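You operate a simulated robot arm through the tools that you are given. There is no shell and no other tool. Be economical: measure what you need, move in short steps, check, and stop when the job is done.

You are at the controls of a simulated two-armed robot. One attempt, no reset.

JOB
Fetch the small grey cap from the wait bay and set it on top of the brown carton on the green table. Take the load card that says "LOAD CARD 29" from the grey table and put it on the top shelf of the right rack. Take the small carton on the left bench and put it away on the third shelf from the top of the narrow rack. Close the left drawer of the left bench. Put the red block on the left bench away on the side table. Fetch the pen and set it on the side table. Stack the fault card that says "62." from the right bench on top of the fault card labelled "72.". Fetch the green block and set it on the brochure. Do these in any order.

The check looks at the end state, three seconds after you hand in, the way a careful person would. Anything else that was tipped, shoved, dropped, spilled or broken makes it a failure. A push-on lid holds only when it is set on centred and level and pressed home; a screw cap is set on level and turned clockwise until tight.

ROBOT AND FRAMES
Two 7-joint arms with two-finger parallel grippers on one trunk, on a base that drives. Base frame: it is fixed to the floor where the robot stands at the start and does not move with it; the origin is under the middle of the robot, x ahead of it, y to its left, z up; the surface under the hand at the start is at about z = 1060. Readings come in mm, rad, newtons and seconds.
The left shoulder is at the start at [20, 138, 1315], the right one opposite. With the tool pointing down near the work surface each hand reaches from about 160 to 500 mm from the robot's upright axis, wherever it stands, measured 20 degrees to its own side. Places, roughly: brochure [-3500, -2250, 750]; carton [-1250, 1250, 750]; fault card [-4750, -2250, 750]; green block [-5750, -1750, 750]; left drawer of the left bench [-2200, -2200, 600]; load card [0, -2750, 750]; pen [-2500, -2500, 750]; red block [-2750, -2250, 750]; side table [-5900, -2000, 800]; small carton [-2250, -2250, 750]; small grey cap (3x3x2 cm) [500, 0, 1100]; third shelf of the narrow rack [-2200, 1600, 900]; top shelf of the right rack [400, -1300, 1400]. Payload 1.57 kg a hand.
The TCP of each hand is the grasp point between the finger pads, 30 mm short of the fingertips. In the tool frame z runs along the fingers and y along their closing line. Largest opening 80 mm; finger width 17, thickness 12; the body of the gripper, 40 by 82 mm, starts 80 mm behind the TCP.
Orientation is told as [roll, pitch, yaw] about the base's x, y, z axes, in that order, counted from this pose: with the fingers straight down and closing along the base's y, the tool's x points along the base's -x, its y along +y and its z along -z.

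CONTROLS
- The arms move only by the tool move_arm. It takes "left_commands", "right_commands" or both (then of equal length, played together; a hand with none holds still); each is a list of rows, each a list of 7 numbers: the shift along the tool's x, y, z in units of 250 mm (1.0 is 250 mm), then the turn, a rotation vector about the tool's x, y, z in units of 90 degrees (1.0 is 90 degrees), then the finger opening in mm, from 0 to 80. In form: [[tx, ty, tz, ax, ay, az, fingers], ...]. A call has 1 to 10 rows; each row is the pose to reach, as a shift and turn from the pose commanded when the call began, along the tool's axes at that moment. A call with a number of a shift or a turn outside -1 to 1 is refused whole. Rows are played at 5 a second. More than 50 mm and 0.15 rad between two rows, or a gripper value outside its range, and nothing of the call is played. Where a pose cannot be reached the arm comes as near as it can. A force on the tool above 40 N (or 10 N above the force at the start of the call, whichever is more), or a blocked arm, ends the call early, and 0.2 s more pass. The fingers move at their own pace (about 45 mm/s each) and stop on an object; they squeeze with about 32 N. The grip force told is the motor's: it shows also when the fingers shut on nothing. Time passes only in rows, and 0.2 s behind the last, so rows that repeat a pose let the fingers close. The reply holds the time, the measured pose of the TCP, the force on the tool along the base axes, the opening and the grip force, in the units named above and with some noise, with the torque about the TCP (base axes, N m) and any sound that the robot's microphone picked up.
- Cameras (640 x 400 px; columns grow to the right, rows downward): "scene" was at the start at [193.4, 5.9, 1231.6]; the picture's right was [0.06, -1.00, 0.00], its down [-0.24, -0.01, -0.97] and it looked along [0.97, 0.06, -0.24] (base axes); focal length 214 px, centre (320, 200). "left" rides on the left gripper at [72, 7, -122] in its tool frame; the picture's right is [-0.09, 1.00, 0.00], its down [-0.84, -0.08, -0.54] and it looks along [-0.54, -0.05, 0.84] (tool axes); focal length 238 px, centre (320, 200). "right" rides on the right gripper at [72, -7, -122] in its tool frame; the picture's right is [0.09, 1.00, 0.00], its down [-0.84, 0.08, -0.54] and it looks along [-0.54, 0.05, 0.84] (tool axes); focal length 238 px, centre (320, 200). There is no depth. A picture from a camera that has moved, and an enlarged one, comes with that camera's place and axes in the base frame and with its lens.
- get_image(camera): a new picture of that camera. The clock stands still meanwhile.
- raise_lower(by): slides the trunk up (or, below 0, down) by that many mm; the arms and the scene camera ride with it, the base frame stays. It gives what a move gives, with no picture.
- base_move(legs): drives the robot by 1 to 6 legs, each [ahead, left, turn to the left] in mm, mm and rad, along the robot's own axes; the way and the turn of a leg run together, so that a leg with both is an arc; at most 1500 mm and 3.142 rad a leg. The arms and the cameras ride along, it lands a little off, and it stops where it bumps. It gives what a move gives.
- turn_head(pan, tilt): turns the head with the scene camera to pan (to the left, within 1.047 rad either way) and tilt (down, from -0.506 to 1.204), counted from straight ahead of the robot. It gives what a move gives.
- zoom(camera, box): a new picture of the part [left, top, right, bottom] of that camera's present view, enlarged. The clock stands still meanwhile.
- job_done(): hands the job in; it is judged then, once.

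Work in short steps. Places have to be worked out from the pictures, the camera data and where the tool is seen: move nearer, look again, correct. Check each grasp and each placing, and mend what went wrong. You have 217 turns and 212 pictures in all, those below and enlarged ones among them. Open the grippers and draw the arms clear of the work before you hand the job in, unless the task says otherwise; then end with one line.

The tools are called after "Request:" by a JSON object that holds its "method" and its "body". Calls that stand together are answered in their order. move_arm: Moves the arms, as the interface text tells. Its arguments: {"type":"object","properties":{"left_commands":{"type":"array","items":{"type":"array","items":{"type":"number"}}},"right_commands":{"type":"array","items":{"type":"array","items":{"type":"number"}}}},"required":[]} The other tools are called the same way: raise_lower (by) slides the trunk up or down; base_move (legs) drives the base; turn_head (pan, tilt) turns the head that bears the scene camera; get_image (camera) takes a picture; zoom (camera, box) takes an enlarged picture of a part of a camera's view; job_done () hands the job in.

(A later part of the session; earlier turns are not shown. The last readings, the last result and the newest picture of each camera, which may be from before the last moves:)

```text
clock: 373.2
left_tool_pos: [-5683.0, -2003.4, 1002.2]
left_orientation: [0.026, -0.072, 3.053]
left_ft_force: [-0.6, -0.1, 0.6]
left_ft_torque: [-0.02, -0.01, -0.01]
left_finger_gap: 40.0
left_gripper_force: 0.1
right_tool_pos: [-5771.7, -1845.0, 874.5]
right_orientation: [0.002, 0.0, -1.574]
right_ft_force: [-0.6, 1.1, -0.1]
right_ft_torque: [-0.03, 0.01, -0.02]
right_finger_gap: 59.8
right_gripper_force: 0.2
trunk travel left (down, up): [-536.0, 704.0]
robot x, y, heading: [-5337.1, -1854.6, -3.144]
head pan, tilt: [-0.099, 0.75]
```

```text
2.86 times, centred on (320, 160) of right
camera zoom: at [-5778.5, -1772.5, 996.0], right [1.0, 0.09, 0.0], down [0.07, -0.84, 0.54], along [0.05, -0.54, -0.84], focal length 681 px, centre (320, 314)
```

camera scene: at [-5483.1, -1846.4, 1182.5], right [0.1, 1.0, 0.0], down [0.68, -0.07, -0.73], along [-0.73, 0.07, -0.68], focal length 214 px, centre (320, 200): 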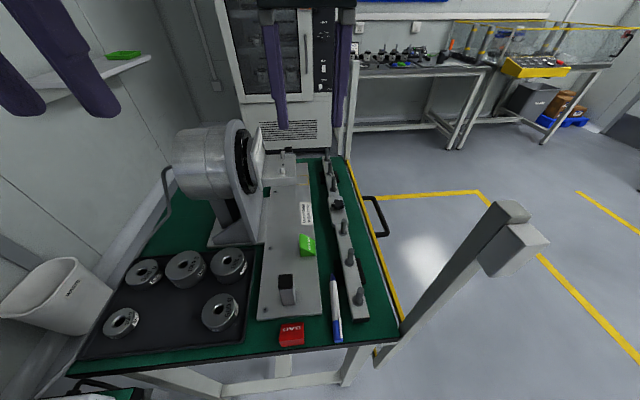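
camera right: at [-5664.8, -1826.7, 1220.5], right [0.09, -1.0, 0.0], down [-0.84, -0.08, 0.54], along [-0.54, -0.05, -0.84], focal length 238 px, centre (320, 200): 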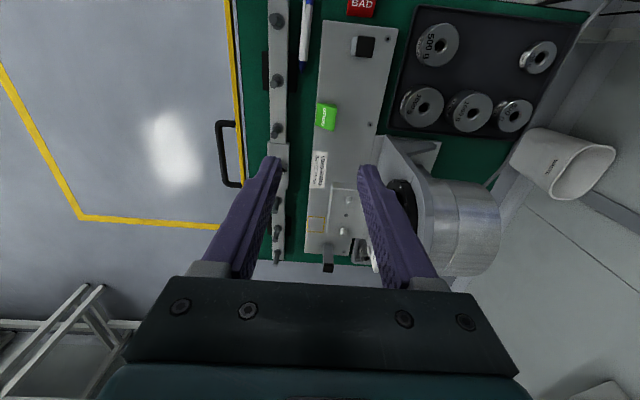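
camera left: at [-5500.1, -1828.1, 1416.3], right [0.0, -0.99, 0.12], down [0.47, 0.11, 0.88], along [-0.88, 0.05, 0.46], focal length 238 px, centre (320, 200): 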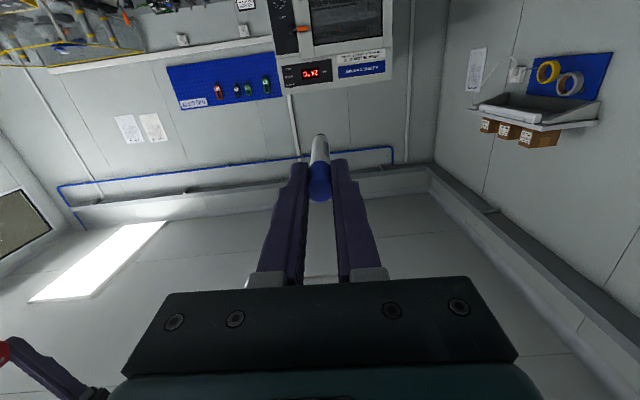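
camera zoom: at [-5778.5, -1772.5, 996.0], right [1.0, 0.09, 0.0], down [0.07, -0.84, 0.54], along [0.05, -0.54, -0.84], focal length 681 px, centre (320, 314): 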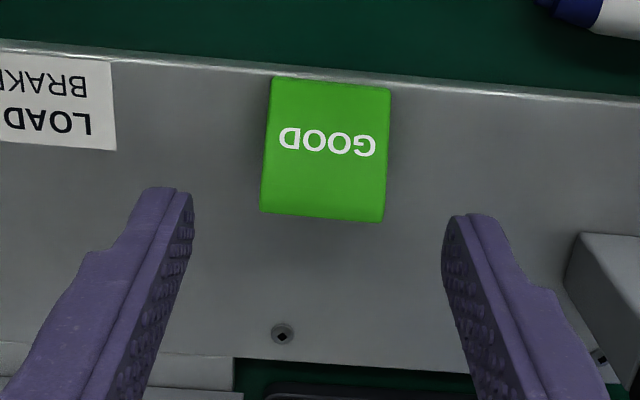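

Centred. Shifting 10 mm in -y, descending to TCP z ≈ 800 and closing.

Request:
{"method": "move_arm", "body": {"right_commands": [[-0.04, 0.01, 0.1, 0, 0, 0, 60], [-0.04, 0.01, 0.2, 0, 0, 0, 60], [-0.04, 0.01, 0.298, 0, 0, 0, 60], [-0.04, 0.01, 0.298, 0, 0, 0, 20], [-0.04, 0.01, 0.298, 0, 0, 0, 20], [-0.04, 0.01, 0.298, 0, 0, 0, 20], [-0.04, 0.01, 0.298, 0, 0, 0, 20]]}}

Request:
{"method": "get_image", "body": {"camera": "right"}}

```text
clock: 374.8
left_tool_pos: [-5684.7, -2005.7, 1001.6]
left_orientation: [0.025, -0.072, 3.056]
left_ft_force: [-0.4, 0.6, 0.4]
left_ft_torque: [-0.02, 0.03, 0.02]
left_finger_gap: 40.1
left_gripper_force: 0.0
right_tool_pos: [-5753.4, -1846.3, 806.9]
right_orientation: [0.003, -0.001, -1.575]
right_ft_force: [-1.0, 0.0, -0.5]
right_ft_torque: [0.01, -0.02, 0.0]
right_finger_gap: 19.8
right_gripper_force: 0.1
right hand out of reach, approached as far as the arm can: row 1, 2, 3, 4, 5, 6, 7
trunk travel left (down, up): [-536.0, 704.0]
robot x, y, heading: [-5335.3, -1855.8, -3.136]
head pan, tilt: [-0.099, 0.75]
```

```text
53 pictures are left
camera right: at [-5760.1, -1773.8, 930.3], right [1.0, 0.09, 0.0], down [0.07, -0.84, 0.54], along [0.05, -0.54, -0.84], focal length 238 px, centre (320, 200)
```

right: 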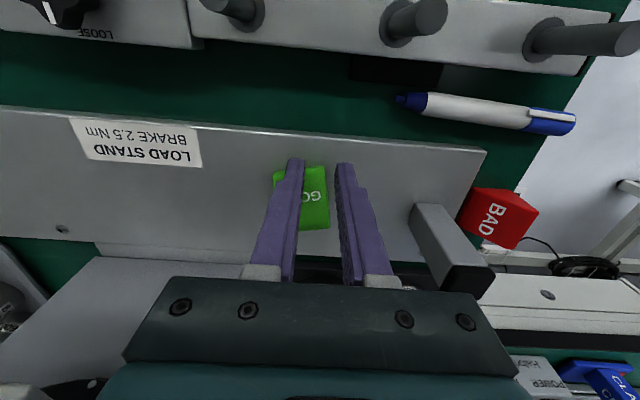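

Out of reach: the fingers closed short of the block. I'll lift, reopen, and drive 55 mm closer before retrying.

Request:
{"method": "move_arm", "body": {"right_commands": [[0, 0, -0.1, 0, 0, 0, 20], [0, 0, -0.2, 0, 0, 0, 20], [0, 0, -0.3, 0, 0, 0, 40], [0, 0, -0.3, 0, 0, 0, 60]]}}

Request:
{"method": "base_move", "body": {"legs": [[60, 0, 0]]}}

Request:
{"method": "get_image", "body": {"camera": "right"}}

```text
clock: 375.8
left_tool_pos: [-5681.5, -2007.1, 1002.2]
left_orientation: [0.029, -0.07, 3.054]
left_ft_force: [0.9, 0.0, 0.1]
left_ft_torque: [-0.04, -0.02, 0.04]
left_finger_gap: 39.8
left_gripper_force: 0.0
right_tool_pos: [-5749.3, -1848.2, 882.0]
right_orientation: [0.005, -0.002, -1.577]
right_ft_force: [0.3, 0.2, 0.1]
right_ft_torque: [0.02, -0.03, 0.03]
right_finger_gap: 59.8
right_gripper_force: 0.1
trunk travel left (down, up): [-536.0, 704.0]
robot x, y, heading: [-5336.2, -1854.7, -3.14]
head pan, tilt: [-0.099, 0.75]
```

```text
clock: 376.9
left_tool_pos: [-5739.6, -2009.6, 1001.6]
left_orientation: [0.03, -0.069, 3.057]
left_ft_force: [0.0, 0.2, 0.1]
left_ft_torque: [-0.01, 0.0, 0.03]
left_finger_gap: 39.9
left_gripper_force: 0.0
right_tool_pos: [-5799.1, -1857.2, 880.5]
right_orientation: [0.035, -0.018, -1.551]
right_ft_force: [25.9, 8.8, 7.7]
right_ft_torque: [-0.37, 1.4, -0.11]
right_finger_gap: 36.8
right_gripper_force: 0.1
trunk travel left (down, up): [-536.0, 704.0]
robot x, y, heading: [-5397.6, -1856.1, -3.138]
head pan, tilt: [-0.099, 0.75]
stopped in leg 1: the force on the tool passed its limit at 48 N (the readings are from after the stop); the commanded pose is now the measured one
```

```text
52 pictures are left
camera right: at [-5811.3, -1783.7, 1001.9], right [0.99, 0.11, 0.03], down [0.07, -0.83, 0.56], along [0.09, -0.55, -0.83], focal length 238 px, centre (320, 200)
```

right: 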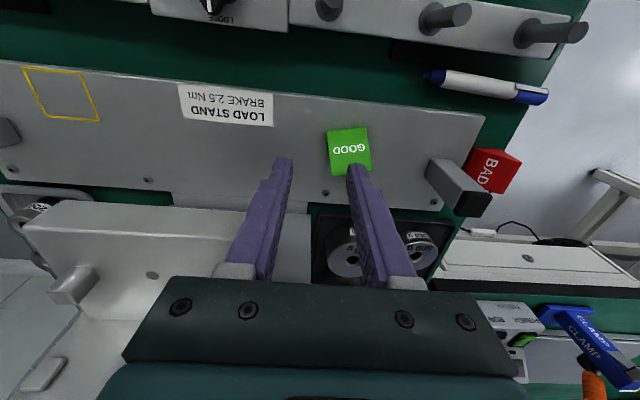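

The right hand touched the machine's bracket. I'll back off at once and look.

Request:
{"method": "base_move", "body": {"legs": [[-35, 0, 0]]}}

Request:
{"method": "turn_head", "body": {"pan": 0.1, "tilt": 0.5}}

Request:
{"method": "get_image", "body": {"camera": "scene"}}

Request:
{"method": "get_image", "body": {"camera": "right"}}

```text
clock: 377.7
left_tool_pos: [-5738.7, -2010.4, 1003.6]
left_orientation: [0.028, -0.076, 3.06]
left_ft_force: [0.5, -0.8, 0.5]
left_ft_torque: [-0.01, -0.01, -0.01]
left_finger_gap: 40.2
left_gripper_force: 0.2
right_tool_pos: [-5794.7, -1857.5, 882.9]
right_orientation: [0.04, -0.012, -1.547]
right_ft_force: [20.4, 9.9, 6.5]
right_ft_torque: [-0.42, 1.08, -0.25]
right_finger_gap: 41.9
right_gripper_force: 0.0
trunk travel left (down, up): [-536.0, 704.0]
robot x, y, heading: [-5388.1, -1856.9, -3.136]
head pan, tilt: [-0.099, 0.75]
stopped in leg 1: the robot was blocked; the commanded pose is now the measured one
```

```text
clock: 378.4
left_tool_pos: [-5738.9, -2010.5, 1005.2]
left_orientation: [0.03, -0.076, 3.059]
left_ft_force: [0.0, 0.5, 1.1]
left_ft_torque: [0.01, 0.0, 0.02]
left_finger_gap: 40.0
left_gripper_force: 0.0
right_tool_pos: [-5796.1, -1856.6, 880.1]
right_orientation: [0.038, -0.013, -1.547]
right_ft_force: [21.0, 2.4, -1.5]
right_ft_torque: [-0.11, 0.84, 0.01]
right_finger_gap: 40.9
right_gripper_force: 0.1
trunk travel left (down, up): [-536.0, 704.0]
robot x, y, heading: [-5391.9, -1859.4, -3.136]
head pan, tilt: [0.099, 0.499]
```

```text
51 pictures are left
camera scene: at [-5581.7, -1868.1, 1055.1], right [-0.11, 0.99, 0.0], down [0.47, 0.05, -0.88], along [-0.87, -0.09, -0.48], focal length 214 px, centre (320, 200)
```

scene: 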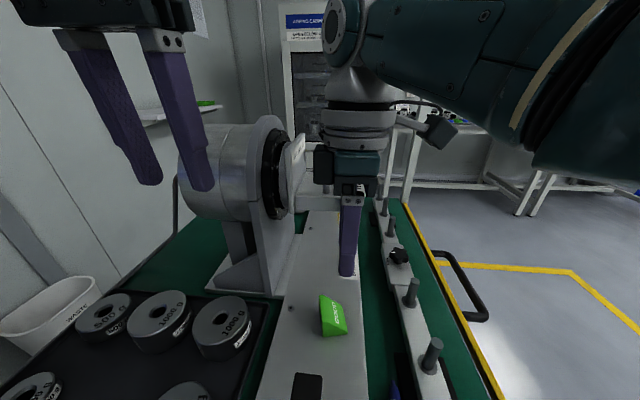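

```text
50 pictures are left
camera right: at [-5809.9, -1784.4, 1003.0], right [0.99, 0.12, 0.04], down [0.08, -0.83, 0.56], along [0.1, -0.55, -0.83], focal length 238 px, centre (320, 200)
```

right: 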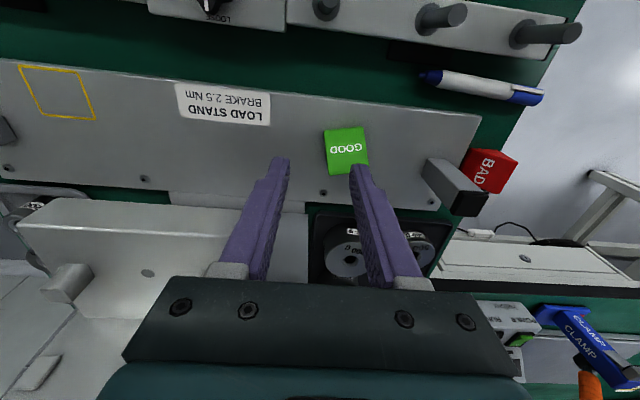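

The base couldn't reverse; my right forearm has probably come down behind the table's tall corner post. I'll first relieve the finger contact with the arm (+x), then raise the trunk.

Request:
{"method": "move_arm", "body": {"right_commands": [[0, 0.03, 0, 0, 0, 0, 45], [0, 0.06, 0, 0, 0, 0, 45], [0, 0.09, 0, 0, 0, 0, 45]]}}

```text
clock: 379.2
left_tool_pos: [-5743.3, -2023.2, 1006.6]
left_orientation: [0.044, -0.081, 3.059]
left_ft_force: [-0.5, -0.4, -0.5]
left_ft_torque: [0.0, 0.04, -0.01]
left_finger_gap: 40.0
left_gripper_force: 0.1
right_tool_pos: [-5780.2, -1874.1, 885.2]
right_orientation: [0.027, -0.031, -1.541]
right_ft_force: [-0.2, 0.9, -0.7]
right_ft_torque: [0.04, 0.02, 0.0]
right_finger_gap: 45.0
right_gripper_force: 0.1
trunk travel left (down, up): [-536.0, 704.0]
robot x, y, heading: [-5389.6, -1857.1, -3.137]
head pan, tilt: [0.099, 0.499]
```

Contact is released. Now I'll raise the trunk to lift the arm clear of the post.

Request:
{"method": "raise_lower", "body": {"by": 200}}

Request:
{"method": "get_image", "body": {"camera": "scene"}}

```text
clock: 381.4
left_tool_pos: [-5736.4, -2009.3, 1203.1]
left_orientation: [0.026, -0.074, 3.059]
left_ft_force: [-0.5, 0.8, -0.5]
left_ft_torque: [0.02, 0.03, -0.01]
left_finger_gap: 40.1
left_gripper_force: 0.1
right_tool_pos: [-5772.4, -1855.9, 1079.9]
right_orientation: [0.038, -0.011, -1.549]
right_ft_force: [-0.2, 0.3, -0.1]
right_ft_torque: [-0.02, -0.03, 0.01]
right_finger_gap: 45.1
right_gripper_force: 0.0
trunk travel left (down, up): [-736.0, 504.0]
robot x, y, heading: [-5388.1, -1854.9, -3.136]
head pan, tilt: [0.099, 0.499]
```

```text
49 pictures are left
camera scene: at [-5578.9, -1866.2, 1254.4], right [-0.11, 0.99, 0.0], down [0.48, 0.05, -0.88], along [-0.87, -0.09, -0.48], focal length 214 px, centre (320, 200)
```

scene: 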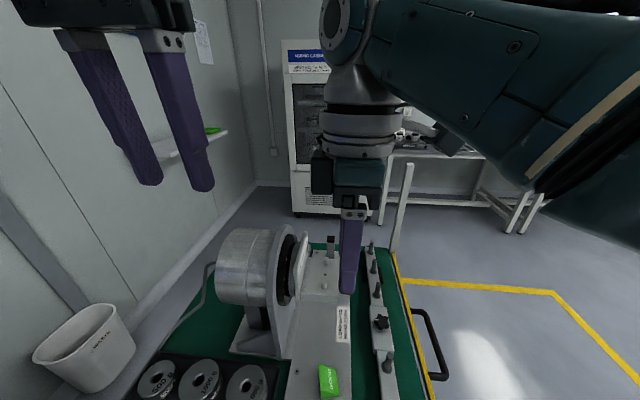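

All free again. The target lies too far inward for the right wrist, so I'll back up a bit and turn the robot left 0.3 rad, which puts the block on the right hand's side.

Request:
{"method": "base_move", "body": {"legs": [[-45, 0, 0], [0, 0, 0.3]]}}

```text
clock: 383.3
left_tool_pos: [-5628.9, -2104.4, 1202.7]
left_orientation: [0.027, -0.073, -2.92]
left_ft_force: [0.0, 1.4, 0.4]
left_ft_torque: [0.01, 0.03, -0.02]
left_finger_gap: 40.1
left_gripper_force: 0.0
right_tool_pos: [-5711.1, -1968.6, 1081.0]
right_orientation: [0.038, -0.011, -1.246]
right_ft_force: [0.1, -0.4, 0.4]
right_ft_torque: [0.01, -0.01, 0.04]
right_finger_gap: 45.1
right_gripper_force: 0.1
trunk travel left (down, up): [-736.0, 504.0]
robot x, y, heading: [-5345.5, -1859.8, -2.83]
head pan, tilt: [0.099, 0.499]
```

I'll move the right hand over the green block (still high), restoring ψ = -π/2, then lower the arm 160.

Request:
{"method": "move_arm", "body": {"right_commands": [[0.127, -0.018, 0, 0, -0.006, 0.052, 60], [0.253, -0.037, 0, 0, -0.012, 0.104, 60], [0.38, -0.055, 0, 0, -0.018, 0.155, 60], [0.506, -0.074, 0, 0, -0.023, 0.207, 60], [0.506, -0.074, 0.16, 0, -0.023, 0.207, 60], [0.506, -0.074, 0.32, 0, -0.023, 0.207, 60], [0.506, -0.074, 0.48, 0, -0.023, 0.207, 60], [0.506, -0.074, 0.64, 0, -0.023, 0.207, 60], [0.506, -0.074, 0.64, 0, -0.023, 0.207, 60]]}}

Request:
{"method": "get_image", "body": {"camera": "right"}}

```text
clock: 385.3
left_tool_pos: [-5631.5, -2104.5, 1202.1]
left_orientation: [0.027, -0.073, -2.921]
left_ft_force: [-1.0, 0.2, 0.0]
left_ft_torque: [0.02, 0.0, 0.0]
left_finger_gap: 39.9
left_gripper_force: 0.1
right_tool_pos: [-5762.4, -1857.3, 916.2]
right_orientation: [0.045, -0.036, -1.57]
right_ft_force: [1.3, 0.3, 1.0]
right_ft_torque: [0.02, 0.02, -0.03]
right_finger_gap: 60.1
right_gripper_force: 0.1
trunk travel left (down, up): [-736.0, 504.0]
robot x, y, heading: [-5343.0, -1858.5, -2.828]
head pan, tilt: [0.099, 0.499]
```

```text
48 pictures are left
camera right: at [-5774.7, -1779.8, 1035.8], right [0.99, 0.09, 0.04], down [0.05, -0.82, 0.57], along [0.09, -0.57, -0.82], focal length 238 px, centre (320, 200)
```

right: 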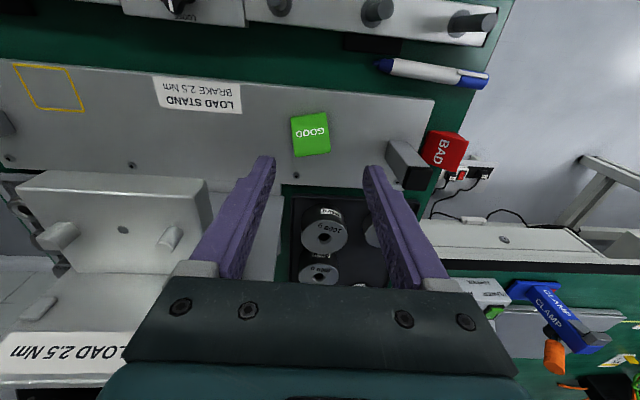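

The green block seems to have shifted slightly during the failed grasp. I'll level the hand and zoom to measure it again.

Request:
{"method": "move_arm", "body": {"right_commands": [[0, 0, 0, 0.029, 0.023, 0, 52], [0, 0, 0, 0.029, 0.023, 0, 52]]}}

Request:
{"method": "zoom", "body": {"camera": "right", "box": [230, 70, 390, 190]}}

```text
clock: 385.9
left_tool_pos: [-5629.4, -2104.6, 1203.3]
left_orientation: [0.029, -0.073, -2.92]
left_ft_force: [-0.5, 0.8, -0.3]
left_ft_torque: [-0.02, 0.05, 0.0]
left_finger_gap: 40.0
left_gripper_force: 0.0
right_tool_pos: [-5761.0, -1855.7, 916.6]
right_orientation: [0.001, 0.002, -1.571]
right_ft_force: [0.3, 0.0, -0.2]
right_ft_torque: [0.0, -0.02, 0.03]
right_finger_gap: 52.1
right_gripper_force: 0.1
trunk travel left (down, up): [-736.0, 504.0]
robot x, y, heading: [-5346.6, -1855.8, -2.827]
head pan, tilt: [0.099, 0.499]
```

```text
3.33 times, centred on (310, 130) of right
camera zoom: at [-5768.6, -1783.3, 1039.8], right [1.0, 0.09, 0.0], down [0.08, -0.84, 0.54], along [0.05, -0.54, -0.84], focal length 794 px, centre (353, 433)
```

zoom: 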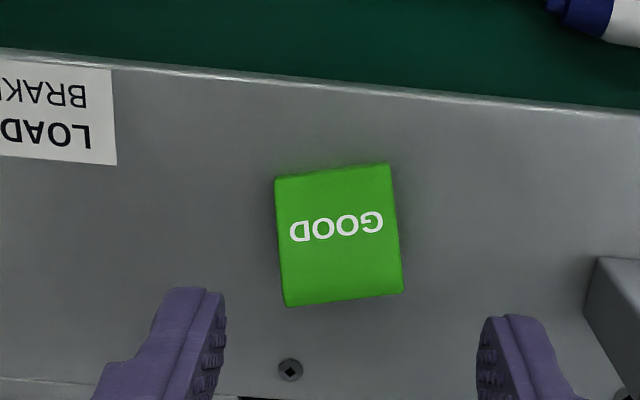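

The block now has its ridge centre at [-5762, -1888] and is rotated 0.21 rad. I'll align to it, descend with the arm to z ≈ 845, then check.

Request:
{"method": "move_arm", "body": {"right_commands": [[-0.03, -0.004, 0, 0, 0, -0.044, 52], [-0.06, -0.008, 0.05, 0, 0, -0.088, 52], [-0.092, -0.012, 0.14, 0, 0, -0.132, 52], [-0.092, -0.012, 0.286, 0, 0, -0.132, 52], [-0.092, -0.012, 0.286, 0, 0, -0.132, 52]]}}

Request:
{"method": "get_image", "body": {"camera": "right"}}

```text
clock: 387.1
left_tool_pos: [-5630.0, -2104.4, 1202.1]
left_orientation: [0.028, -0.074, -2.919]
left_ft_force: [0.0, 0.9, -0.4]
left_ft_torque: [-0.01, 0.0, 0.0]
left_finger_gap: 40.2
left_gripper_force: 0.1
right_tool_pos: [-5740.1, -1861.0, 871.5]
right_orientation: [0.0, 0.004, -1.363]
right_ft_force: [-0.3, 0.0, 0.2]
right_ft_torque: [-0.01, 0.0, -0.01]
right_finger_gap: 52.2
right_gripper_force: 0.0
right hand out of reach, approached as far as the arm can: row 3, 4, 5
trunk travel left (down, up): [-736.0, 504.0]
robot x, y, heading: [-5343.9, -1857.9, -2.834]
head pan, tilt: [0.099, 0.499]
```

```text
46 pictures are left
camera right: at [-5762.3, -1791.9, 995.0], right [0.96, 0.3, 0.0], down [0.25, -0.8, 0.54], along [0.16, -0.52, -0.84], focal length 238 px, centre (320, 200)
```

right: 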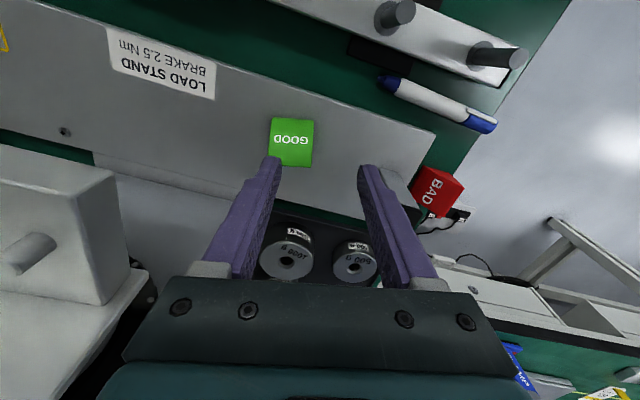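

The post sits inside my bent arm's reach from this side. A better way is from the aisle on the table's right, facing -y, where the block's closing direction is natural. I'll raise up, back out, and go round.

Request:
{"method": "raise_lower", "body": {"by": 250}}

Request:
{"method": "base_move", "body": {"legs": [[-320, 0, 0], [0, 0, 1.26], [-430, -520, 0]]}}

Request:
{"method": "turn_head", "body": {"pan": 0.0, "tilt": 0.6}}

Request:
{"method": "get_image", "body": {"camera": "scene"}}

```text
clock: 389.7
left_tool_pos: [-5630.7, -2103.9, 1452.6]
left_orientation: [0.029, -0.073, -2.919]
left_ft_force: [0.7, 0.2, 0.6]
left_ft_torque: [0.03, 0.0, 0.02]
left_finger_gap: 40.0
left_gripper_force: 0.1
right_tool_pos: [-5741.8, -1860.3, 1121.7]
right_orientation: [0.002, 0.0, -1.364]
right_ft_force: [0.0, 0.1, -1.4]
right_ft_torque: [0.02, 0.01, -0.01]
right_finger_gap: 52.1
right_gripper_force: 0.1
trunk travel left (down, up): [-986.0, 254.0]
robot x, y, heading: [-5344.3, -1857.7, -2.833]
head pan, tilt: [0.099, 0.499]
```

```text
clock: 398.3
left_tool_pos: [-5404.5, -1678.1, 1453.2]
left_orientation: [0.028, -0.075, -1.653]
left_ft_force: [0.5, 0.5, -0.6]
left_ft_torque: [0.01, -0.01, 0.01]
left_finger_gap: 39.9
left_gripper_force: 0.0
right_tool_pos: [-5669.6, -1711.5, 1121.5]
right_orientation: [0.001, 0.0, -0.096]
right_ft_force: [0.1, 0.5, 0.5]
right_ft_torque: [0.04, -0.02, -0.01]
right_finger_gap: 52.0
right_gripper_force: 0.0
trunk travel left (down, up): [-986.0, 254.0]
robot x, y, heading: [-5559.1, -1332.1, -1.566]
head pan, tilt: [0.099, 0.499]
```

```text
clock: 398.9
left_tool_pos: [-5404.1, -1678.1, 1452.5]
left_orientation: [0.028, -0.074, -1.653]
left_ft_force: [-0.3, -0.4, -0.1]
left_ft_torque: [0.03, 0.02, -0.01]
left_finger_gap: 40.1
left_gripper_force: 0.1
right_tool_pos: [-5668.9, -1710.7, 1121.9]
right_orientation: [0.0, 0.001, -0.096]
right_ft_force: [-0.3, -0.5, -1.0]
right_ft_torque: [0.05, 0.0, -0.01]
right_finger_gap: 51.8
right_gripper_force: 0.1
trunk travel left (down, up): [-986.0, 254.0]
robot x, y, heading: [-5552.0, -1331.3, -1.567]
head pan, tilt: [0.0, 0.6]
```

```text
45 pictures are left
camera scene: at [-5554.7, -1519.3, 1495.4], right [-1.0, -0.01, 0.0], down [0.0, 0.56, -0.83], along [0.01, -0.83, -0.56], focal length 214 px, centre (320, 200)
```

scene: 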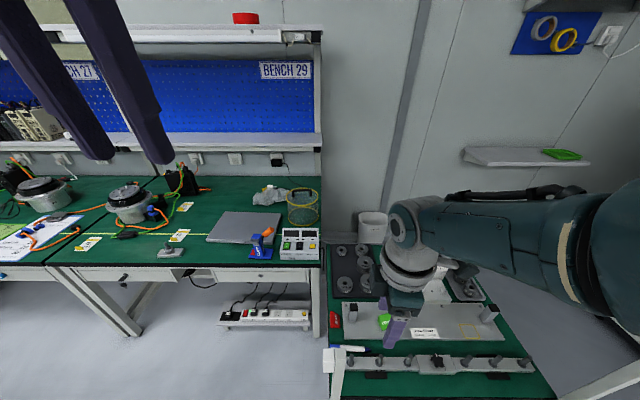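

From here the green block is in easy reach. I'll yaw the right hand to match the block and raise it relative to the trunk.

Request:
{"method": "move_arm", "body": {"right_commands": [[0, 0, -0.08, 0, 0, 0.09, 60], [0, 0, -0.16, 0, 0, 0.18, 60], [0, 0, -0.24, 0, 0, 0.27, 60], [0, 0, -0.32, 0, 0, 0.36, 60], [0, 0, -0.4, 0, 0, 0.45, 60], [0, 0, -0.48, 0, 0, 0.54, 60], [0, 0, -0.56, 0, 0, 0.63, 60], [0, 0, -0.64, 0, 0, 0.72, 60], [0, 0, -0.68, 0, 0, 0.807, 60]]}}

Request:
{"method": "base_move", "body": {"legs": [[160, -95, 0]]}}

Request:
{"method": "raise_lower", "body": {"by": -340}}

Request:
{"method": "get_image", "body": {"camera": "right"}}

```text
clock: 400.9
left_tool_pos: [-5404.5, -1677.7, 1453.6]
left_orientation: [0.028, -0.074, -1.653]
left_ft_force: [-0.1, 0.3, -0.9]
left_ft_torque: [-0.06, -0.05, 0.01]
left_finger_gap: 40.0
left_gripper_force: 0.0
right_tool_pos: [-5653.1, -1781.1, 1268.9]
right_orientation: [0.0, 0.003, -1.367]
right_ft_force: [-0.6, 0.2, -0.4]
right_ft_torque: [0.03, -0.05, 0.01]
right_finger_gap: 60.0
right_gripper_force: 0.0
right hand out of reach, approached as far as the arm can: row 1, 2, 3, 4, 5, 6, 7, 8, 9
trunk travel left (down, up): [-986.0, 254.0]
robot x, y, heading: [-5557.0, -1329.4, -1.566]
head pan, tilt: [0.0, 0.6]
```

```text
clock: 402.5
left_tool_pos: [-5496.4, -1840.7, 1452.8]
left_orientation: [0.029, -0.074, -1.651]
left_ft_force: [-0.4, 1.2, -0.8]
left_ft_torque: [0.0, -0.03, 0.0]
left_finger_gap: 40.0
left_gripper_force: 0.0
right_tool_pos: [-5745.9, -1942.2, 1269.7]
right_orientation: [-0.001, 0.004, -1.361]
right_ft_force: [-0.5, 0.1, 0.0]
right_ft_torque: [0.02, -0.01, 0.0]
right_finger_gap: 59.9
right_gripper_force: 0.1
trunk travel left (down, up): [-986.0, 254.0]
robot x, y, heading: [-5652.3, -1498.2, -1.563]
head pan, tilt: [0.0, 0.6]
```

```text
clock: 405.8
left_tool_pos: [-5496.1, -1840.6, 1112.9]
left_orientation: [0.029, -0.074, -1.652]
left_ft_force: [0.1, 0.0, -0.7]
left_ft_torque: [0.01, 0.01, 0.04]
left_finger_gap: 39.9
left_gripper_force: 0.0
right_tool_pos: [-5746.4, -1944.8, 928.3]
right_orientation: [-0.003, 0.002, -1.362]
right_ft_force: [0.0, -0.7, 0.8]
right_ft_torque: [0.02, 0.02, -0.02]
right_finger_gap: 60.1
right_gripper_force: 0.0
trunk travel left (down, up): [-646.0, 594.0]
robot x, y, heading: [-5651.2, -1495.6, -1.563]
head pan, tilt: [0.0, 0.6]
```

```text
44 pictures are left
camera right: at [-5767.3, -1875.4, 1051.3], right [0.95, 0.3, 0.0], down [0.25, -0.8, 0.54], along [0.16, -0.52, -0.84], focal length 238 px, centre (320, 200)
```

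right: 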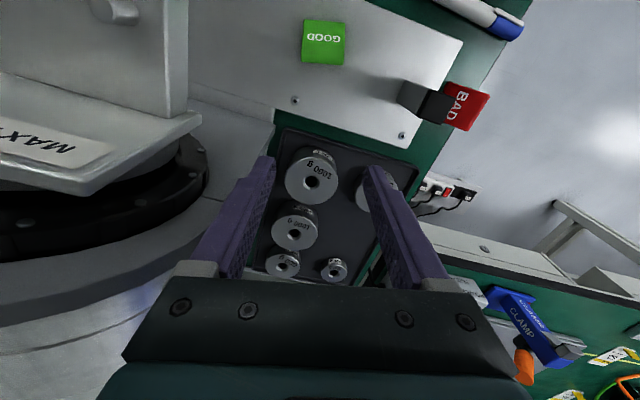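

I overshot in y and the hand is close to the machine hub. I'll back the base 66 mm first, then sidestep 18 mm.

Request:
{"method": "base_move", "body": {"legs": [[-66, 0, 0], [0, -18, 0]]}}

Request:
{"method": "get_image", "body": {"camera": "right"}}

```text
clock: 407.2
left_tool_pos: [-5515.8, -1773.1, 1113.3]
left_orientation: [0.029, -0.074, -1.65]
left_ft_force: [-0.2, -0.5, -1.1]
left_ft_torque: [-0.03, 0.0, -0.01]
left_finger_gap: 39.9
left_gripper_force: 0.1
right_tool_pos: [-5765.0, -1876.0, 927.1]
right_orientation: [0.0, 0.003, -1.362]
right_ft_force: [0.0, -0.6, 0.2]
right_ft_torque: [-0.01, 0.04, 0.01]
right_finger_gap: 60.1
right_gripper_force: 0.0
trunk travel left (down, up): [-646.0, 594.0]
robot x, y, heading: [-5667.3, -1429.9, -1.56]
head pan, tilt: [0.0, 0.6]
```

```text
43 pictures are left
camera right: at [-5786.2, -1808.0, 1051.3], right [0.95, 0.3, 0.0], down [0.25, -0.8, 0.54], along [0.16, -0.52, -0.84], focal length 238 px, centre (320, 200)
```

right: 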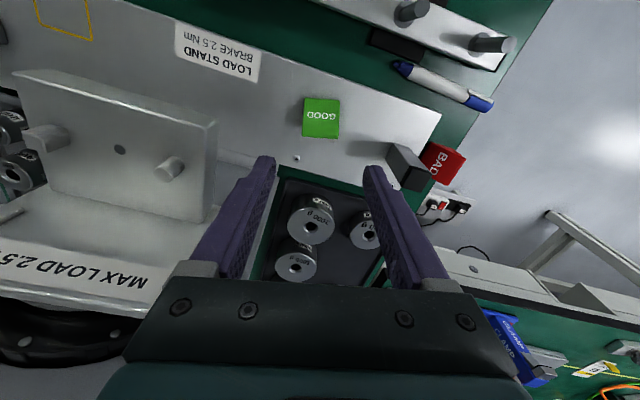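

The block's ridge centre is at [-5761, -1887], in line with the hand, and the bracket is 40 mm clear. Lowering the trunk 75, then checking.

Request:
{"method": "raise_lower", "body": {"by": -77}}

Request:
{"method": "zoom", "body": {"camera": "right", "box": [210, 80, 430, 220]}}

```text
clock: 408.3
left_tool_pos: [-5516.9, -1772.7, 1035.9]
left_orientation: [0.028, -0.074, -1.652]
left_ft_force: [0.1, -0.1, -0.3]
left_ft_torque: [-0.01, -0.01, 0.0]
left_finger_gap: 40.3
left_gripper_force: 0.0
right_tool_pos: [-5765.0, -1876.0, 850.6]
right_orientation: [-0.002, 0.004, -1.362]
right_ft_force: [0.4, 0.2, 1.2]
right_ft_torque: [0.0, 0.03, 0.03]
right_finger_gap: 60.1
right_gripper_force: 0.0
trunk travel left (down, up): [-569.0, 671.0]
robot x, y, heading: [-5670.5, -1427.5, -1.558]
head pan, tilt: [0.0, 0.6]
```

```text
2.86 times, centred on (320, 150) of right
camera zoom: at [-5786.1, -1808.1, 974.3], right [0.95, 0.3, 0.0], down [0.25, -0.8, 0.54], along [0.16, -0.52, -0.84], focal length 681 px, centre (320, 343)
```

zoom: 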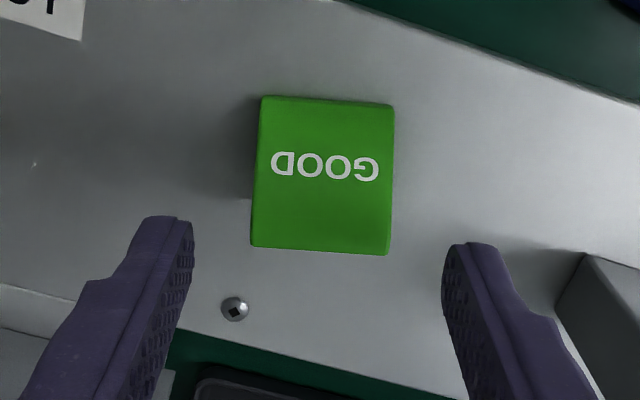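

Well aligned. I'll lower the last 50 mm with the trunk, fine-shift, and close.

Request:
{"method": "raise_lower", "body": {"by": -50}}

Request:
{"method": "move_arm", "body": {"right_commands": [[-0.013, 0.005, 0, 0, 0, 0, 60], [-0.013, 0.005, 0, 0, 0, 0, 20], [-0.013, 0.005, 0, 0, 0, 0, 20], [-0.013, 0.005, 0, 0, 0, 0, 20], [-0.013, 0.005, 0, 0, 0, 0, 20]]}}

Request:
{"method": "get_image", "body": {"camera": "right"}}

```text
clock: 409.2
left_tool_pos: [-5515.0, -1773.0, 986.4]
left_orientation: [0.028, -0.074, -1.652]
left_ft_force: [1.0, -0.5, -0.4]
left_ft_torque: [0.01, 0.02, 0.02]
left_finger_gap: 40.0
left_gripper_force: 0.0
right_tool_pos: [-5764.3, -1876.8, 801.2]
right_orientation: [0.0, 0.003, -1.362]
right_ft_force: [0.3, -0.5, -0.6]
right_ft_torque: [0.0, -0.01, 0.01]
right_finger_gap: 60.1
right_gripper_force: 0.0
trunk travel left (down, up): [-519.0, 721.0]
robot x, y, heading: [-5670.8, -1428.4, -1.558]
head pan, tilt: [0.0, 0.6]
```

```text
clock: 410.4
left_tool_pos: [-5515.9, -1771.9, 985.5]
left_orientation: [0.028, -0.072, -1.652]
left_ft_force: [0.3, 0.4, -0.1]
left_ft_torque: [-0.02, -0.02, 0.03]
left_finger_gap: 39.9
left_gripper_force: 0.0
right_tool_pos: [-5764.2, -1878.3, 801.9]
right_orientation: [-0.002, 0.001, -1.363]
right_ft_force: [0.4, 0.7, 1.3]
right_ft_torque: [0.04, -0.03, -0.01]
right_finger_gap: 38.6
right_gripper_force: 32.4
trunk travel left (down, up): [-519.0, 721.0]
robot x, y, heading: [-5666.9, -1428.6, -1.563]
head pan, tilt: [0.0, 0.6]
```

```text
41 pictures are left
camera right: at [-5784.2, -1810.0, 925.3], right [0.95, 0.3, 0.0], down [0.25, -0.8, 0.54], along [0.16, -0.52, -0.84], focal length 238 px, centre (320, 200)
```

right: 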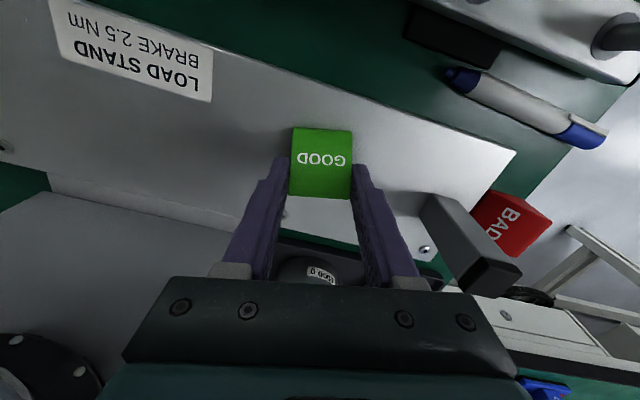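

The green block is gripped at 38.6 mm. I'll raise, back off, and drive to the right bench at x ≈ -4750 for the fault cards.

Request:
{"method": "raise_lower", "body": {"by": 320}}

Request:
{"method": "base_move", "body": {"legs": [[-150, 0, 0], [0, 1000, 0], [200, 0, 0]]}}

Request:
{"method": "turn_head", "body": {"pan": 0.15, "tilt": 0.65}}

Request:
{"method": "get_image", "body": {"camera": "scene"}}

```text
clock: 413.6
left_tool_pos: [-5515.4, -1773.6, 1306.2]
left_orientation: [0.028, -0.074, -1.652]
left_ft_force: [-0.5, -0.1, -0.5]
left_ft_torque: [0.0, -0.02, 0.01]
left_finger_gap: 40.1
left_gripper_force: 0.0
right_tool_pos: [-5762.8, -1879.0, 1121.2]
right_orientation: [-0.003, 0.002, -1.361]
right_ft_force: [0.3, 0.5, -0.1]
right_ft_torque: [0.0, -0.01, 0.0]
right_finger_gap: 38.7
right_gripper_force: 32.4
trunk travel left (down, up): [-839.0, 401.0]
robot x, y, heading: [-5669.5, -1423.5, -1.56]
head pan, tilt: [0.0, 0.6]
```

```text
clock: 421.0
left_tool_pos: [-4511.1, -1830.7, 1305.5]
left_orientation: [0.028, -0.072, -1.657]
left_ft_force: [0.8, -0.1, 0.1]
left_ft_torque: [-0.01, -0.01, 0.02]
left_finger_gap: 39.9
left_gripper_force: 0.0
right_tool_pos: [-4760.3, -1933.4, 1121.9]
right_orientation: [-0.002, 0.005, -1.368]
right_ft_force: [-0.4, 0.5, -1.3]
right_ft_torque: [-0.01, 0.02, -0.01]
right_finger_gap: 38.8
right_gripper_force: 31.7
trunk travel left (down, up): [-839.0, 401.0]
robot x, y, heading: [-4661.7, -1479.9, -1.568]
head pan, tilt: [0.0, 0.6]
```

```text
clock: 421.7
left_tool_pos: [-4510.9, -1829.9, 1305.3]
left_orientation: [0.027, -0.075, -1.657]
left_ft_force: [-1.2, 0.4, 0.1]
left_ft_torque: [0.01, 0.0, 0.03]
left_finger_gap: 39.9
left_gripper_force: 0.0
right_tool_pos: [-4760.0, -1934.0, 1121.6]
right_orientation: [-0.001, 0.002, -1.366]
right_ft_force: [-0.3, 0.0, -0.3]
right_ft_torque: [-0.02, 0.02, -0.03]
right_finger_gap: 38.5
right_gripper_force: 32.3
trunk travel left (down, up): [-839.0, 401.0]
robot x, y, heading: [-4658.5, -1480.9, -1.569]
head pan, tilt: [0.15, 0.649]
```

```text
40 pictures are left
camera scene: at [-4649.1, -1667.8, 1344.1], right [-0.99, -0.15, 0.0], down [-0.09, 0.6, -0.8], along [0.12, -0.79, -0.6], focal length 214 px, centre (320, 200)
```

scene: 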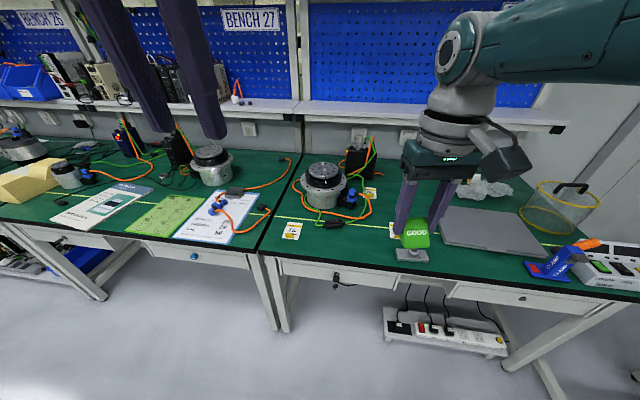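

Zooming on the fault cards.

Request:
{"method": "zoom", "body": {"camera": "scene", "box": [270, 170, 430, 270]}}

```text
4.00 times, centred on (350, 220) of scene
camera zoom: at [-4649.1, -1667.8, 1344.1], right [-0.99, -0.15, 0.0], down [-0.09, 0.6, -0.8], along [0.12, -0.79, -0.6], focal length 858 px, centre (200, 120)
```

zoom: 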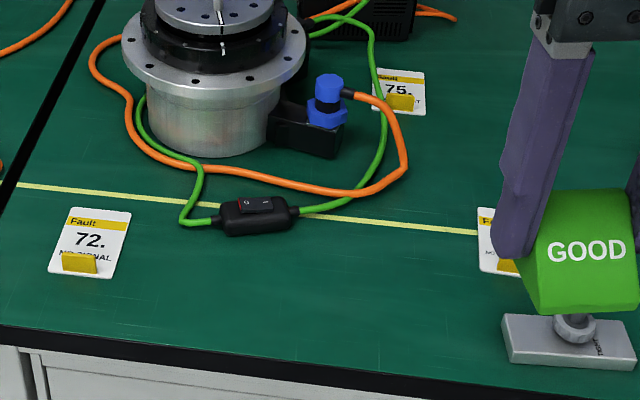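

Cards 72 (left, ≈ [-4455, -2236]) and 75 are readable; the third, at ≈ [-4855, -2298], should be 62. They are flat cards with a raised yellow tab. I'll ready the left hand and move over the third card.

Request:
{"method": "move_arm", "body": {"left_commands": [[-0.05, 0, 0.15, 0.004, 0.012, -0.014, 60], [-0.1, 0, 0.3, 0.009, 0.024, -0.028, 60], [-0.15, 0, 0.45, 0.013, 0.036, -0.042, 60], [-0.2, 0, 0.6, 0.018, 0.048, -0.056, 60], [-0.2, 0, 0.7, 0.018, 0.048, -0.056, 60]]}}

Request:
{"method": "base_move", "body": {"legs": [[0, -350, 0], [370, 0, 0]]}}

Request:
{"method": "turn_head", "body": {"pan": 0.25, "tilt": 0.85}}

Request:
{"method": "get_image", "body": {"camera": "left"}}

Request:
{"method": "get_image", "body": {"camera": "scene"}}

```text
clock: 422.9
left_tool_pos: [-4512.4, -1892.5, 1133.9]
left_orientation: [-0.003, -0.001, -1.568]
left_ft_force: [0.3, -0.3, -0.4]
left_ft_torque: [-0.01, 0.0, -0.01]
left_finger_gap: 59.9
left_gripper_force: 0.0
right_tool_pos: [-4760.5, -1934.1, 1122.1]
right_orientation: [-0.002, 0.004, -1.366]
right_ft_force: [-0.3, 0.6, -0.2]
right_ft_torque: [0.02, 0.04, 0.0]
right_finger_gap: 39.0
right_gripper_force: 31.8
trunk travel left (down, up): [-839.0, 401.0]
robot x, y, heading: [-4662.6, -1483.1, -1.567]
head pan, tilt: [0.15, 0.649]
```

```text
clock: 427.2
left_tool_pos: [-4868.6, -2261.4, 1135.3]
left_orientation: [-0.003, 0.002, -1.563]
left_ft_force: [0.4, 0.2, 0.0]
left_ft_torque: [-0.02, 0.0, 0.02]
left_finger_gap: 60.0
left_gripper_force: 0.0
right_tool_pos: [-5115.8, -2302.9, 1122.1]
right_orientation: [-0.002, 0.004, -1.364]
right_ft_force: [0.1, 0.0, -0.2]
right_ft_torque: [-0.01, 0.02, 0.0]
right_finger_gap: 38.7
right_gripper_force: 31.7
trunk travel left (down, up): [-839.0, 401.0]
robot x, y, heading: [-5022.2, -1851.8, -1.559]
head pan, tilt: [0.15, 0.649]
```

```text
clock: 427.9
left_tool_pos: [-4867.6, -2263.0, 1135.7]
left_orientation: [-0.002, 0.001, -1.564]
left_ft_force: [-0.5, -0.1, 0.1]
left_ft_torque: [0.02, -0.01, -0.04]
left_finger_gap: 59.9
left_gripper_force: 0.0
right_tool_pos: [-5115.3, -2303.8, 1121.8]
right_orientation: [-0.001, 0.004, -1.365]
right_ft_force: [0.0, -0.2, 0.1]
right_ft_torque: [-0.02, -0.01, -0.02]
right_finger_gap: 38.8
right_gripper_force: 31.6
trunk travel left (down, up): [-839.0, 401.0]
robot x, y, heading: [-5021.6, -1853.6, -1.562]
head pan, tilt: [0.25, 0.85]
```

```text
38 pictures are left
camera left: at [-4861.8, -2190.2, 1256.2], right [1.0, -0.09, 0.0], down [-0.07, -0.84, 0.54], along [-0.05, -0.54, -0.84], focal length 238 px, centre (320, 200)
```

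left: 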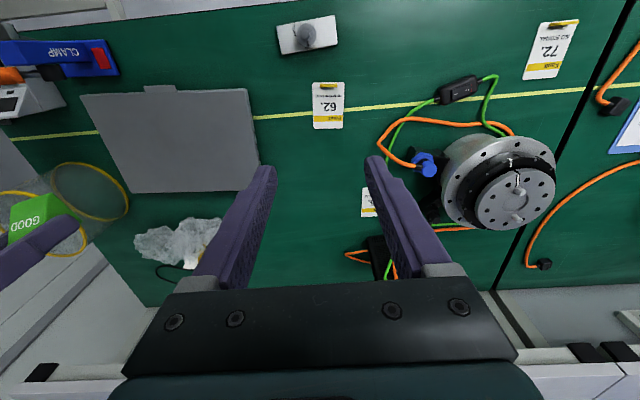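

```text
37 pictures are left
camera scene: at [-4998.9, -2027.4, 1327.5], right [-0.97, -0.25, 0.0], down [-0.19, 0.73, -0.66], along [0.17, -0.64, -0.75], focal length 214 px, centre (320, 200)
```

scene: 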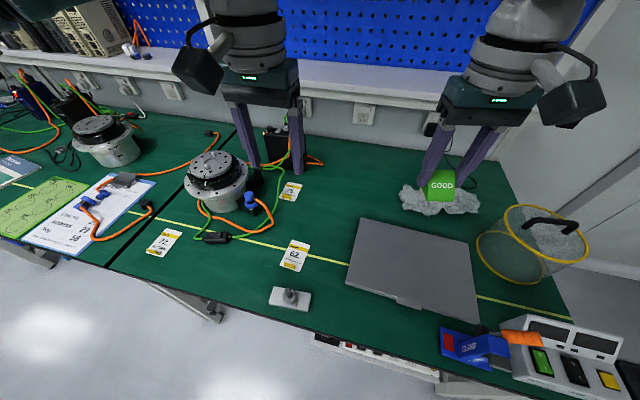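

Card 62 is confirmed at [-4856, -2294] with its tab at y ≈ -2254; card 72 is centred at ≈ [-4450, -2235]; both lie along y. I'll lower the trunk 255 and inspect the tab.

Request:
{"method": "raise_lower", "body": {"by": -255}}

Request:
{"method": "zoom", "body": {"camera": "left", "box": [230, 60, 430, 200]}}

Request:
{"method": "zoom", "body": {"camera": "scene", "box": [140, 140, 340, 290]}}

```text
clock: 430.5
left_tool_pos: [-4867.7, -2261.7, 880.3]
left_orientation: [-0.006, 0.002, -1.565]
left_ft_force: [-0.3, 0.2, -0.5]
left_ft_torque: [0.04, -0.01, -0.02]
left_finger_gap: 60.0
left_gripper_force: 0.1
right_tool_pos: [-5115.5, -2303.4, 867.2]
right_orientation: [-0.002, 0.004, -1.365]
right_ft_force: [-0.1, 0.5, -0.6]
right_ft_torque: [0.02, -0.02, -0.03]
right_finger_gap: 38.7
right_gripper_force: 31.8
trunk travel left (down, up): [-584.0, 656.0]
robot x, y, heading: [-5020.3, -1850.9, -1.567]
head pan, tilt: [0.25, 0.85]
```

```text
2.86 times, centred on (330, 130) of left
camera zoom: at [-4861.8, -2190.3, 1001.2], right [1.0, -0.09, 0.0], down [-0.07, -0.84, 0.54], along [-0.05, -0.54, -0.84], focal length 681 px, centre (291, 400)
```

zoom: 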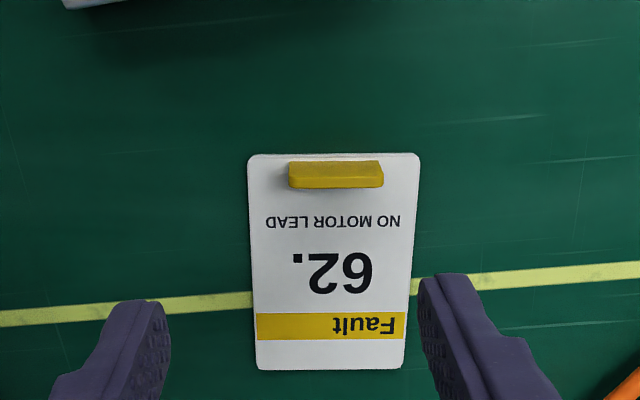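

```text
2.67 times, centred on (240, 215) of scene
camera zoom: at [-4998.8, -2027.4, 1072.5], right [-0.97, -0.25, 0.0], down [-0.19, 0.73, -0.66], along [0.17, -0.64, -0.75], focal length 572 px, centre (533, 160)
```

zoom: 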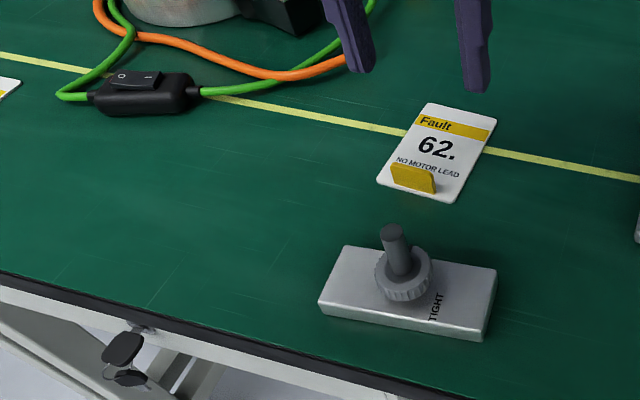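

Tab centre ≈ [-4853, -2255], about 33 mm wide, and the card is rotated by about -0.08 rad. I'll align and descend to TCP z 786.

Request:
{"method": "move_arm", "body": {"left_commands": [[0.014, 0.03, 0.08, 0, 0, 0.029, 60], [0.027, 0.059, 0.2, 0, 0, 0.058, 60], [0.027, 0.059, 0.3, 0, 0, 0.058, 60], [0.027, 0.059, 0.376, 0, 0, 0.058, 60], [0.027, 0.059, 0.376, 0, 0, 0.058, 60]]}}

Request:
{"method": "get_image", "body": {"camera": "left"}}

```text
clock: 431.7
left_tool_pos: [-4855.4, -2255.0, 786.7]
left_orientation: [-0.004, -0.001, -1.655]
left_ft_force: [-0.7, 0.9, 0.1]
left_ft_torque: [-0.02, 0.01, 0.01]
left_finger_gap: 60.0
left_gripper_force: 0.1
right_tool_pos: [-5115.2, -2303.5, 866.2]
right_orientation: [-0.003, 0.004, -1.366]
right_ft_force: [-0.3, -0.9, -1.1]
right_ft_torque: [0.01, -0.02, -0.01]
right_finger_gap: 38.6
right_gripper_force: 32.2
trunk travel left (down, up): [-584.0, 656.0]
robot x, y, heading: [-5018.5, -1851.1, -1.568]
head pan, tilt: [0.25, 0.85]
```

```text
34 pictures are left
camera left: at [-4840.9, -2184.5, 908.6], right [0.98, -0.18, 0.0], down [-0.15, -0.83, 0.54], along [-0.1, -0.53, -0.84], focal length 238 px, centre (320, 200)
```

left: 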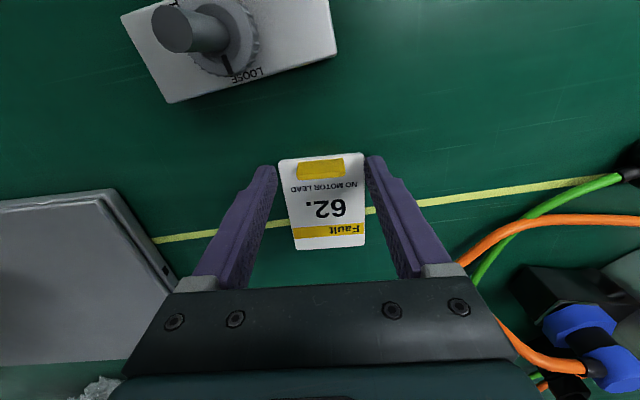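

Aligned: the tab sits centred between the fingertips. I'll close and lift 15 mm to check.

Request:
{"method": "move_arm", "body": {"left_commands": [[0, 0, 0, 0, 0, 0, 40], [0, 0, 0, 0, 0, 0, 15], [0, 0, 0, 0, 0, 0, 15], [0, 0, 0, 0, 0, 0, 15], [0, 0, -0.06, 0, 0, 0, 15], [0, 0, -0.12, 0, 0, 0, 15], [0, 0, -0.24, 0, 0, 0, 15]]}}

Request:
{"method": "get_image", "body": {"camera": "left"}}

```text
clock: 433.3
left_tool_pos: [-4854.4, -2254.3, 846.3]
left_orientation: [-0.004, 0.001, -1.655]
left_ft_force: [-0.3, 0.6, 0.1]
left_ft_torque: [0.03, -0.02, -0.02]
left_finger_gap: 30.9
left_gripper_force: 32.1
right_tool_pos: [-5114.1, -2303.7, 867.1]
right_orientation: [-0.003, 0.004, -1.366]
right_ft_force: [-0.3, -0.2, 0.1]
right_ft_torque: [0.01, -0.04, 0.01]
right_finger_gap: 38.6
right_gripper_force: 32.0
trunk travel left (down, up): [-584.0, 656.0]
robot x, y, heading: [-5019.9, -1850.8, -1.558]
head pan, tilt: [0.25, 0.85]
```

```text
33 pictures are left
camera left: at [-4841.0, -2183.4, 968.5], right [0.98, -0.18, 0.0], down [-0.15, -0.83, 0.54], along [-0.1, -0.53, -0.84], focal length 238 px, centre (320, 200)
```

left: 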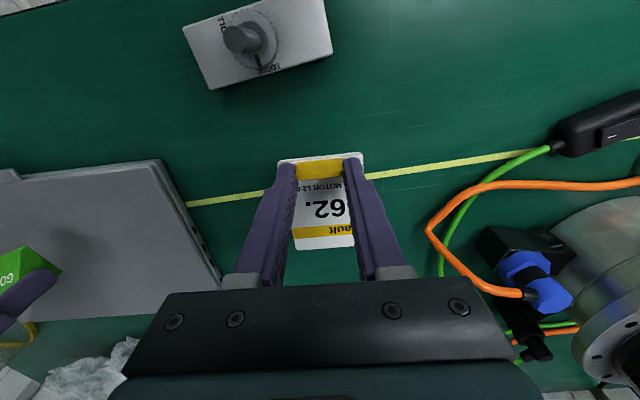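

Card 62 is lifted level. Card 72 has its own raised tab, so I'll lay 62 about 22 mm further from the robot to sit flat on 72's face. Raising, and sliding left to card 72.

Request:
{"method": "raise_lower", "body": {"by": 150}}

Request:
{"method": "base_move", "body": {"legs": [[-40, 405, 0]]}}

Request:
{"method": "get_image", "body": {"camera": "left"}}

Request:
{"method": "get_image", "body": {"camera": "scene"}}

```text
clock: 435.1
left_tool_pos: [-4854.6, -2255.1, 998.0]
left_orientation: [-0.005, 0.003, -1.654]
left_ft_force: [0.0, -0.9, 0.2]
left_ft_torque: [-0.01, 0.01, -0.04]
left_finger_gap: 30.5
left_gripper_force: 31.9
right_tool_pos: [-5114.8, -2303.3, 1016.1]
right_orientation: [-0.002, 0.003, -1.366]
right_ft_force: [-0.5, 0.1, 0.2]
right_ft_torque: [0.03, 0.03, 0.02]
right_finger_gap: 38.6
right_gripper_force: 32.2
trunk travel left (down, up): [-734.0, 506.0]
robot x, y, heading: [-5017.4, -1849.9, -1.564]
head pan, tilt: [0.25, 0.85]
```

```text
clock: 437.6
left_tool_pos: [-4445.8, -2212.5, 997.0]
left_orientation: [-0.003, 0.002, -1.659]
left_ft_force: [-0.6, 0.0, 0.0]
left_ft_torque: [0.02, 0.03, 0.0]
left_finger_gap: 30.5
left_gripper_force: 32.0
right_tool_pos: [-4705.2, -2260.0, 1016.5]
right_orientation: [-0.003, 0.004, -1.369]
right_ft_force: [-0.2, 0.1, -0.3]
right_ft_torque: [0.03, 0.0, 0.01]
right_finger_gap: 38.4
right_gripper_force: 32.1
trunk travel left (down, up): [-734.0, 506.0]
robot x, y, heading: [-4609.3, -1807.0, -1.57]
head pan, tilt: [0.25, 0.85]
```

```text
32 pictures are left
camera left: at [-4431.5, -2142.4, 1118.2], right [0.98, -0.18, 0.0], down [-0.15, -0.83, 0.54], along [-0.1, -0.53, -0.84], focal length 238 px, centre (320, 200)
```

left: 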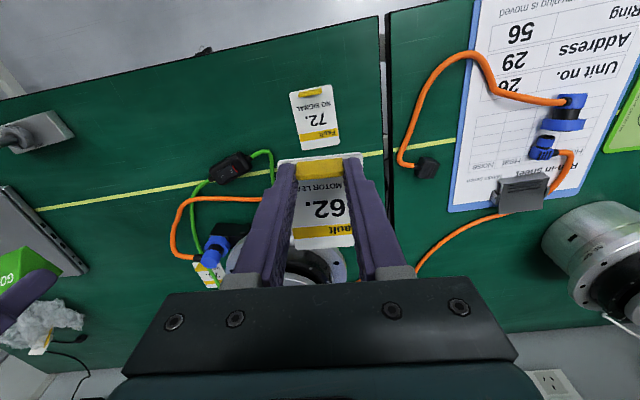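

```text
31 pictures are left
camera scene: at [-4588.3, -1985.7, 1222.4], right [-0.97, -0.25, 0.0], down [-0.19, 0.73, -0.66], along [0.16, -0.64, -0.75], focal length 214 px, centre (320, 200)
```

scene: 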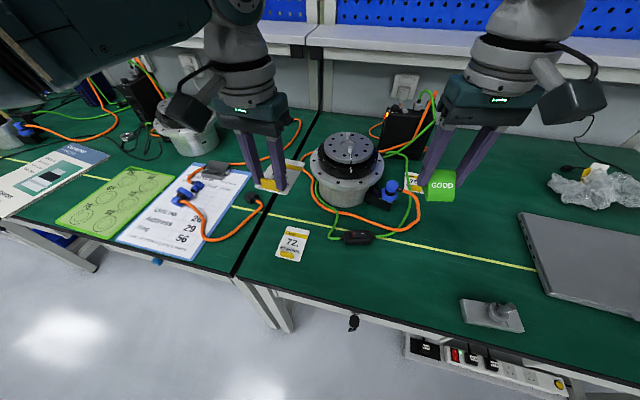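

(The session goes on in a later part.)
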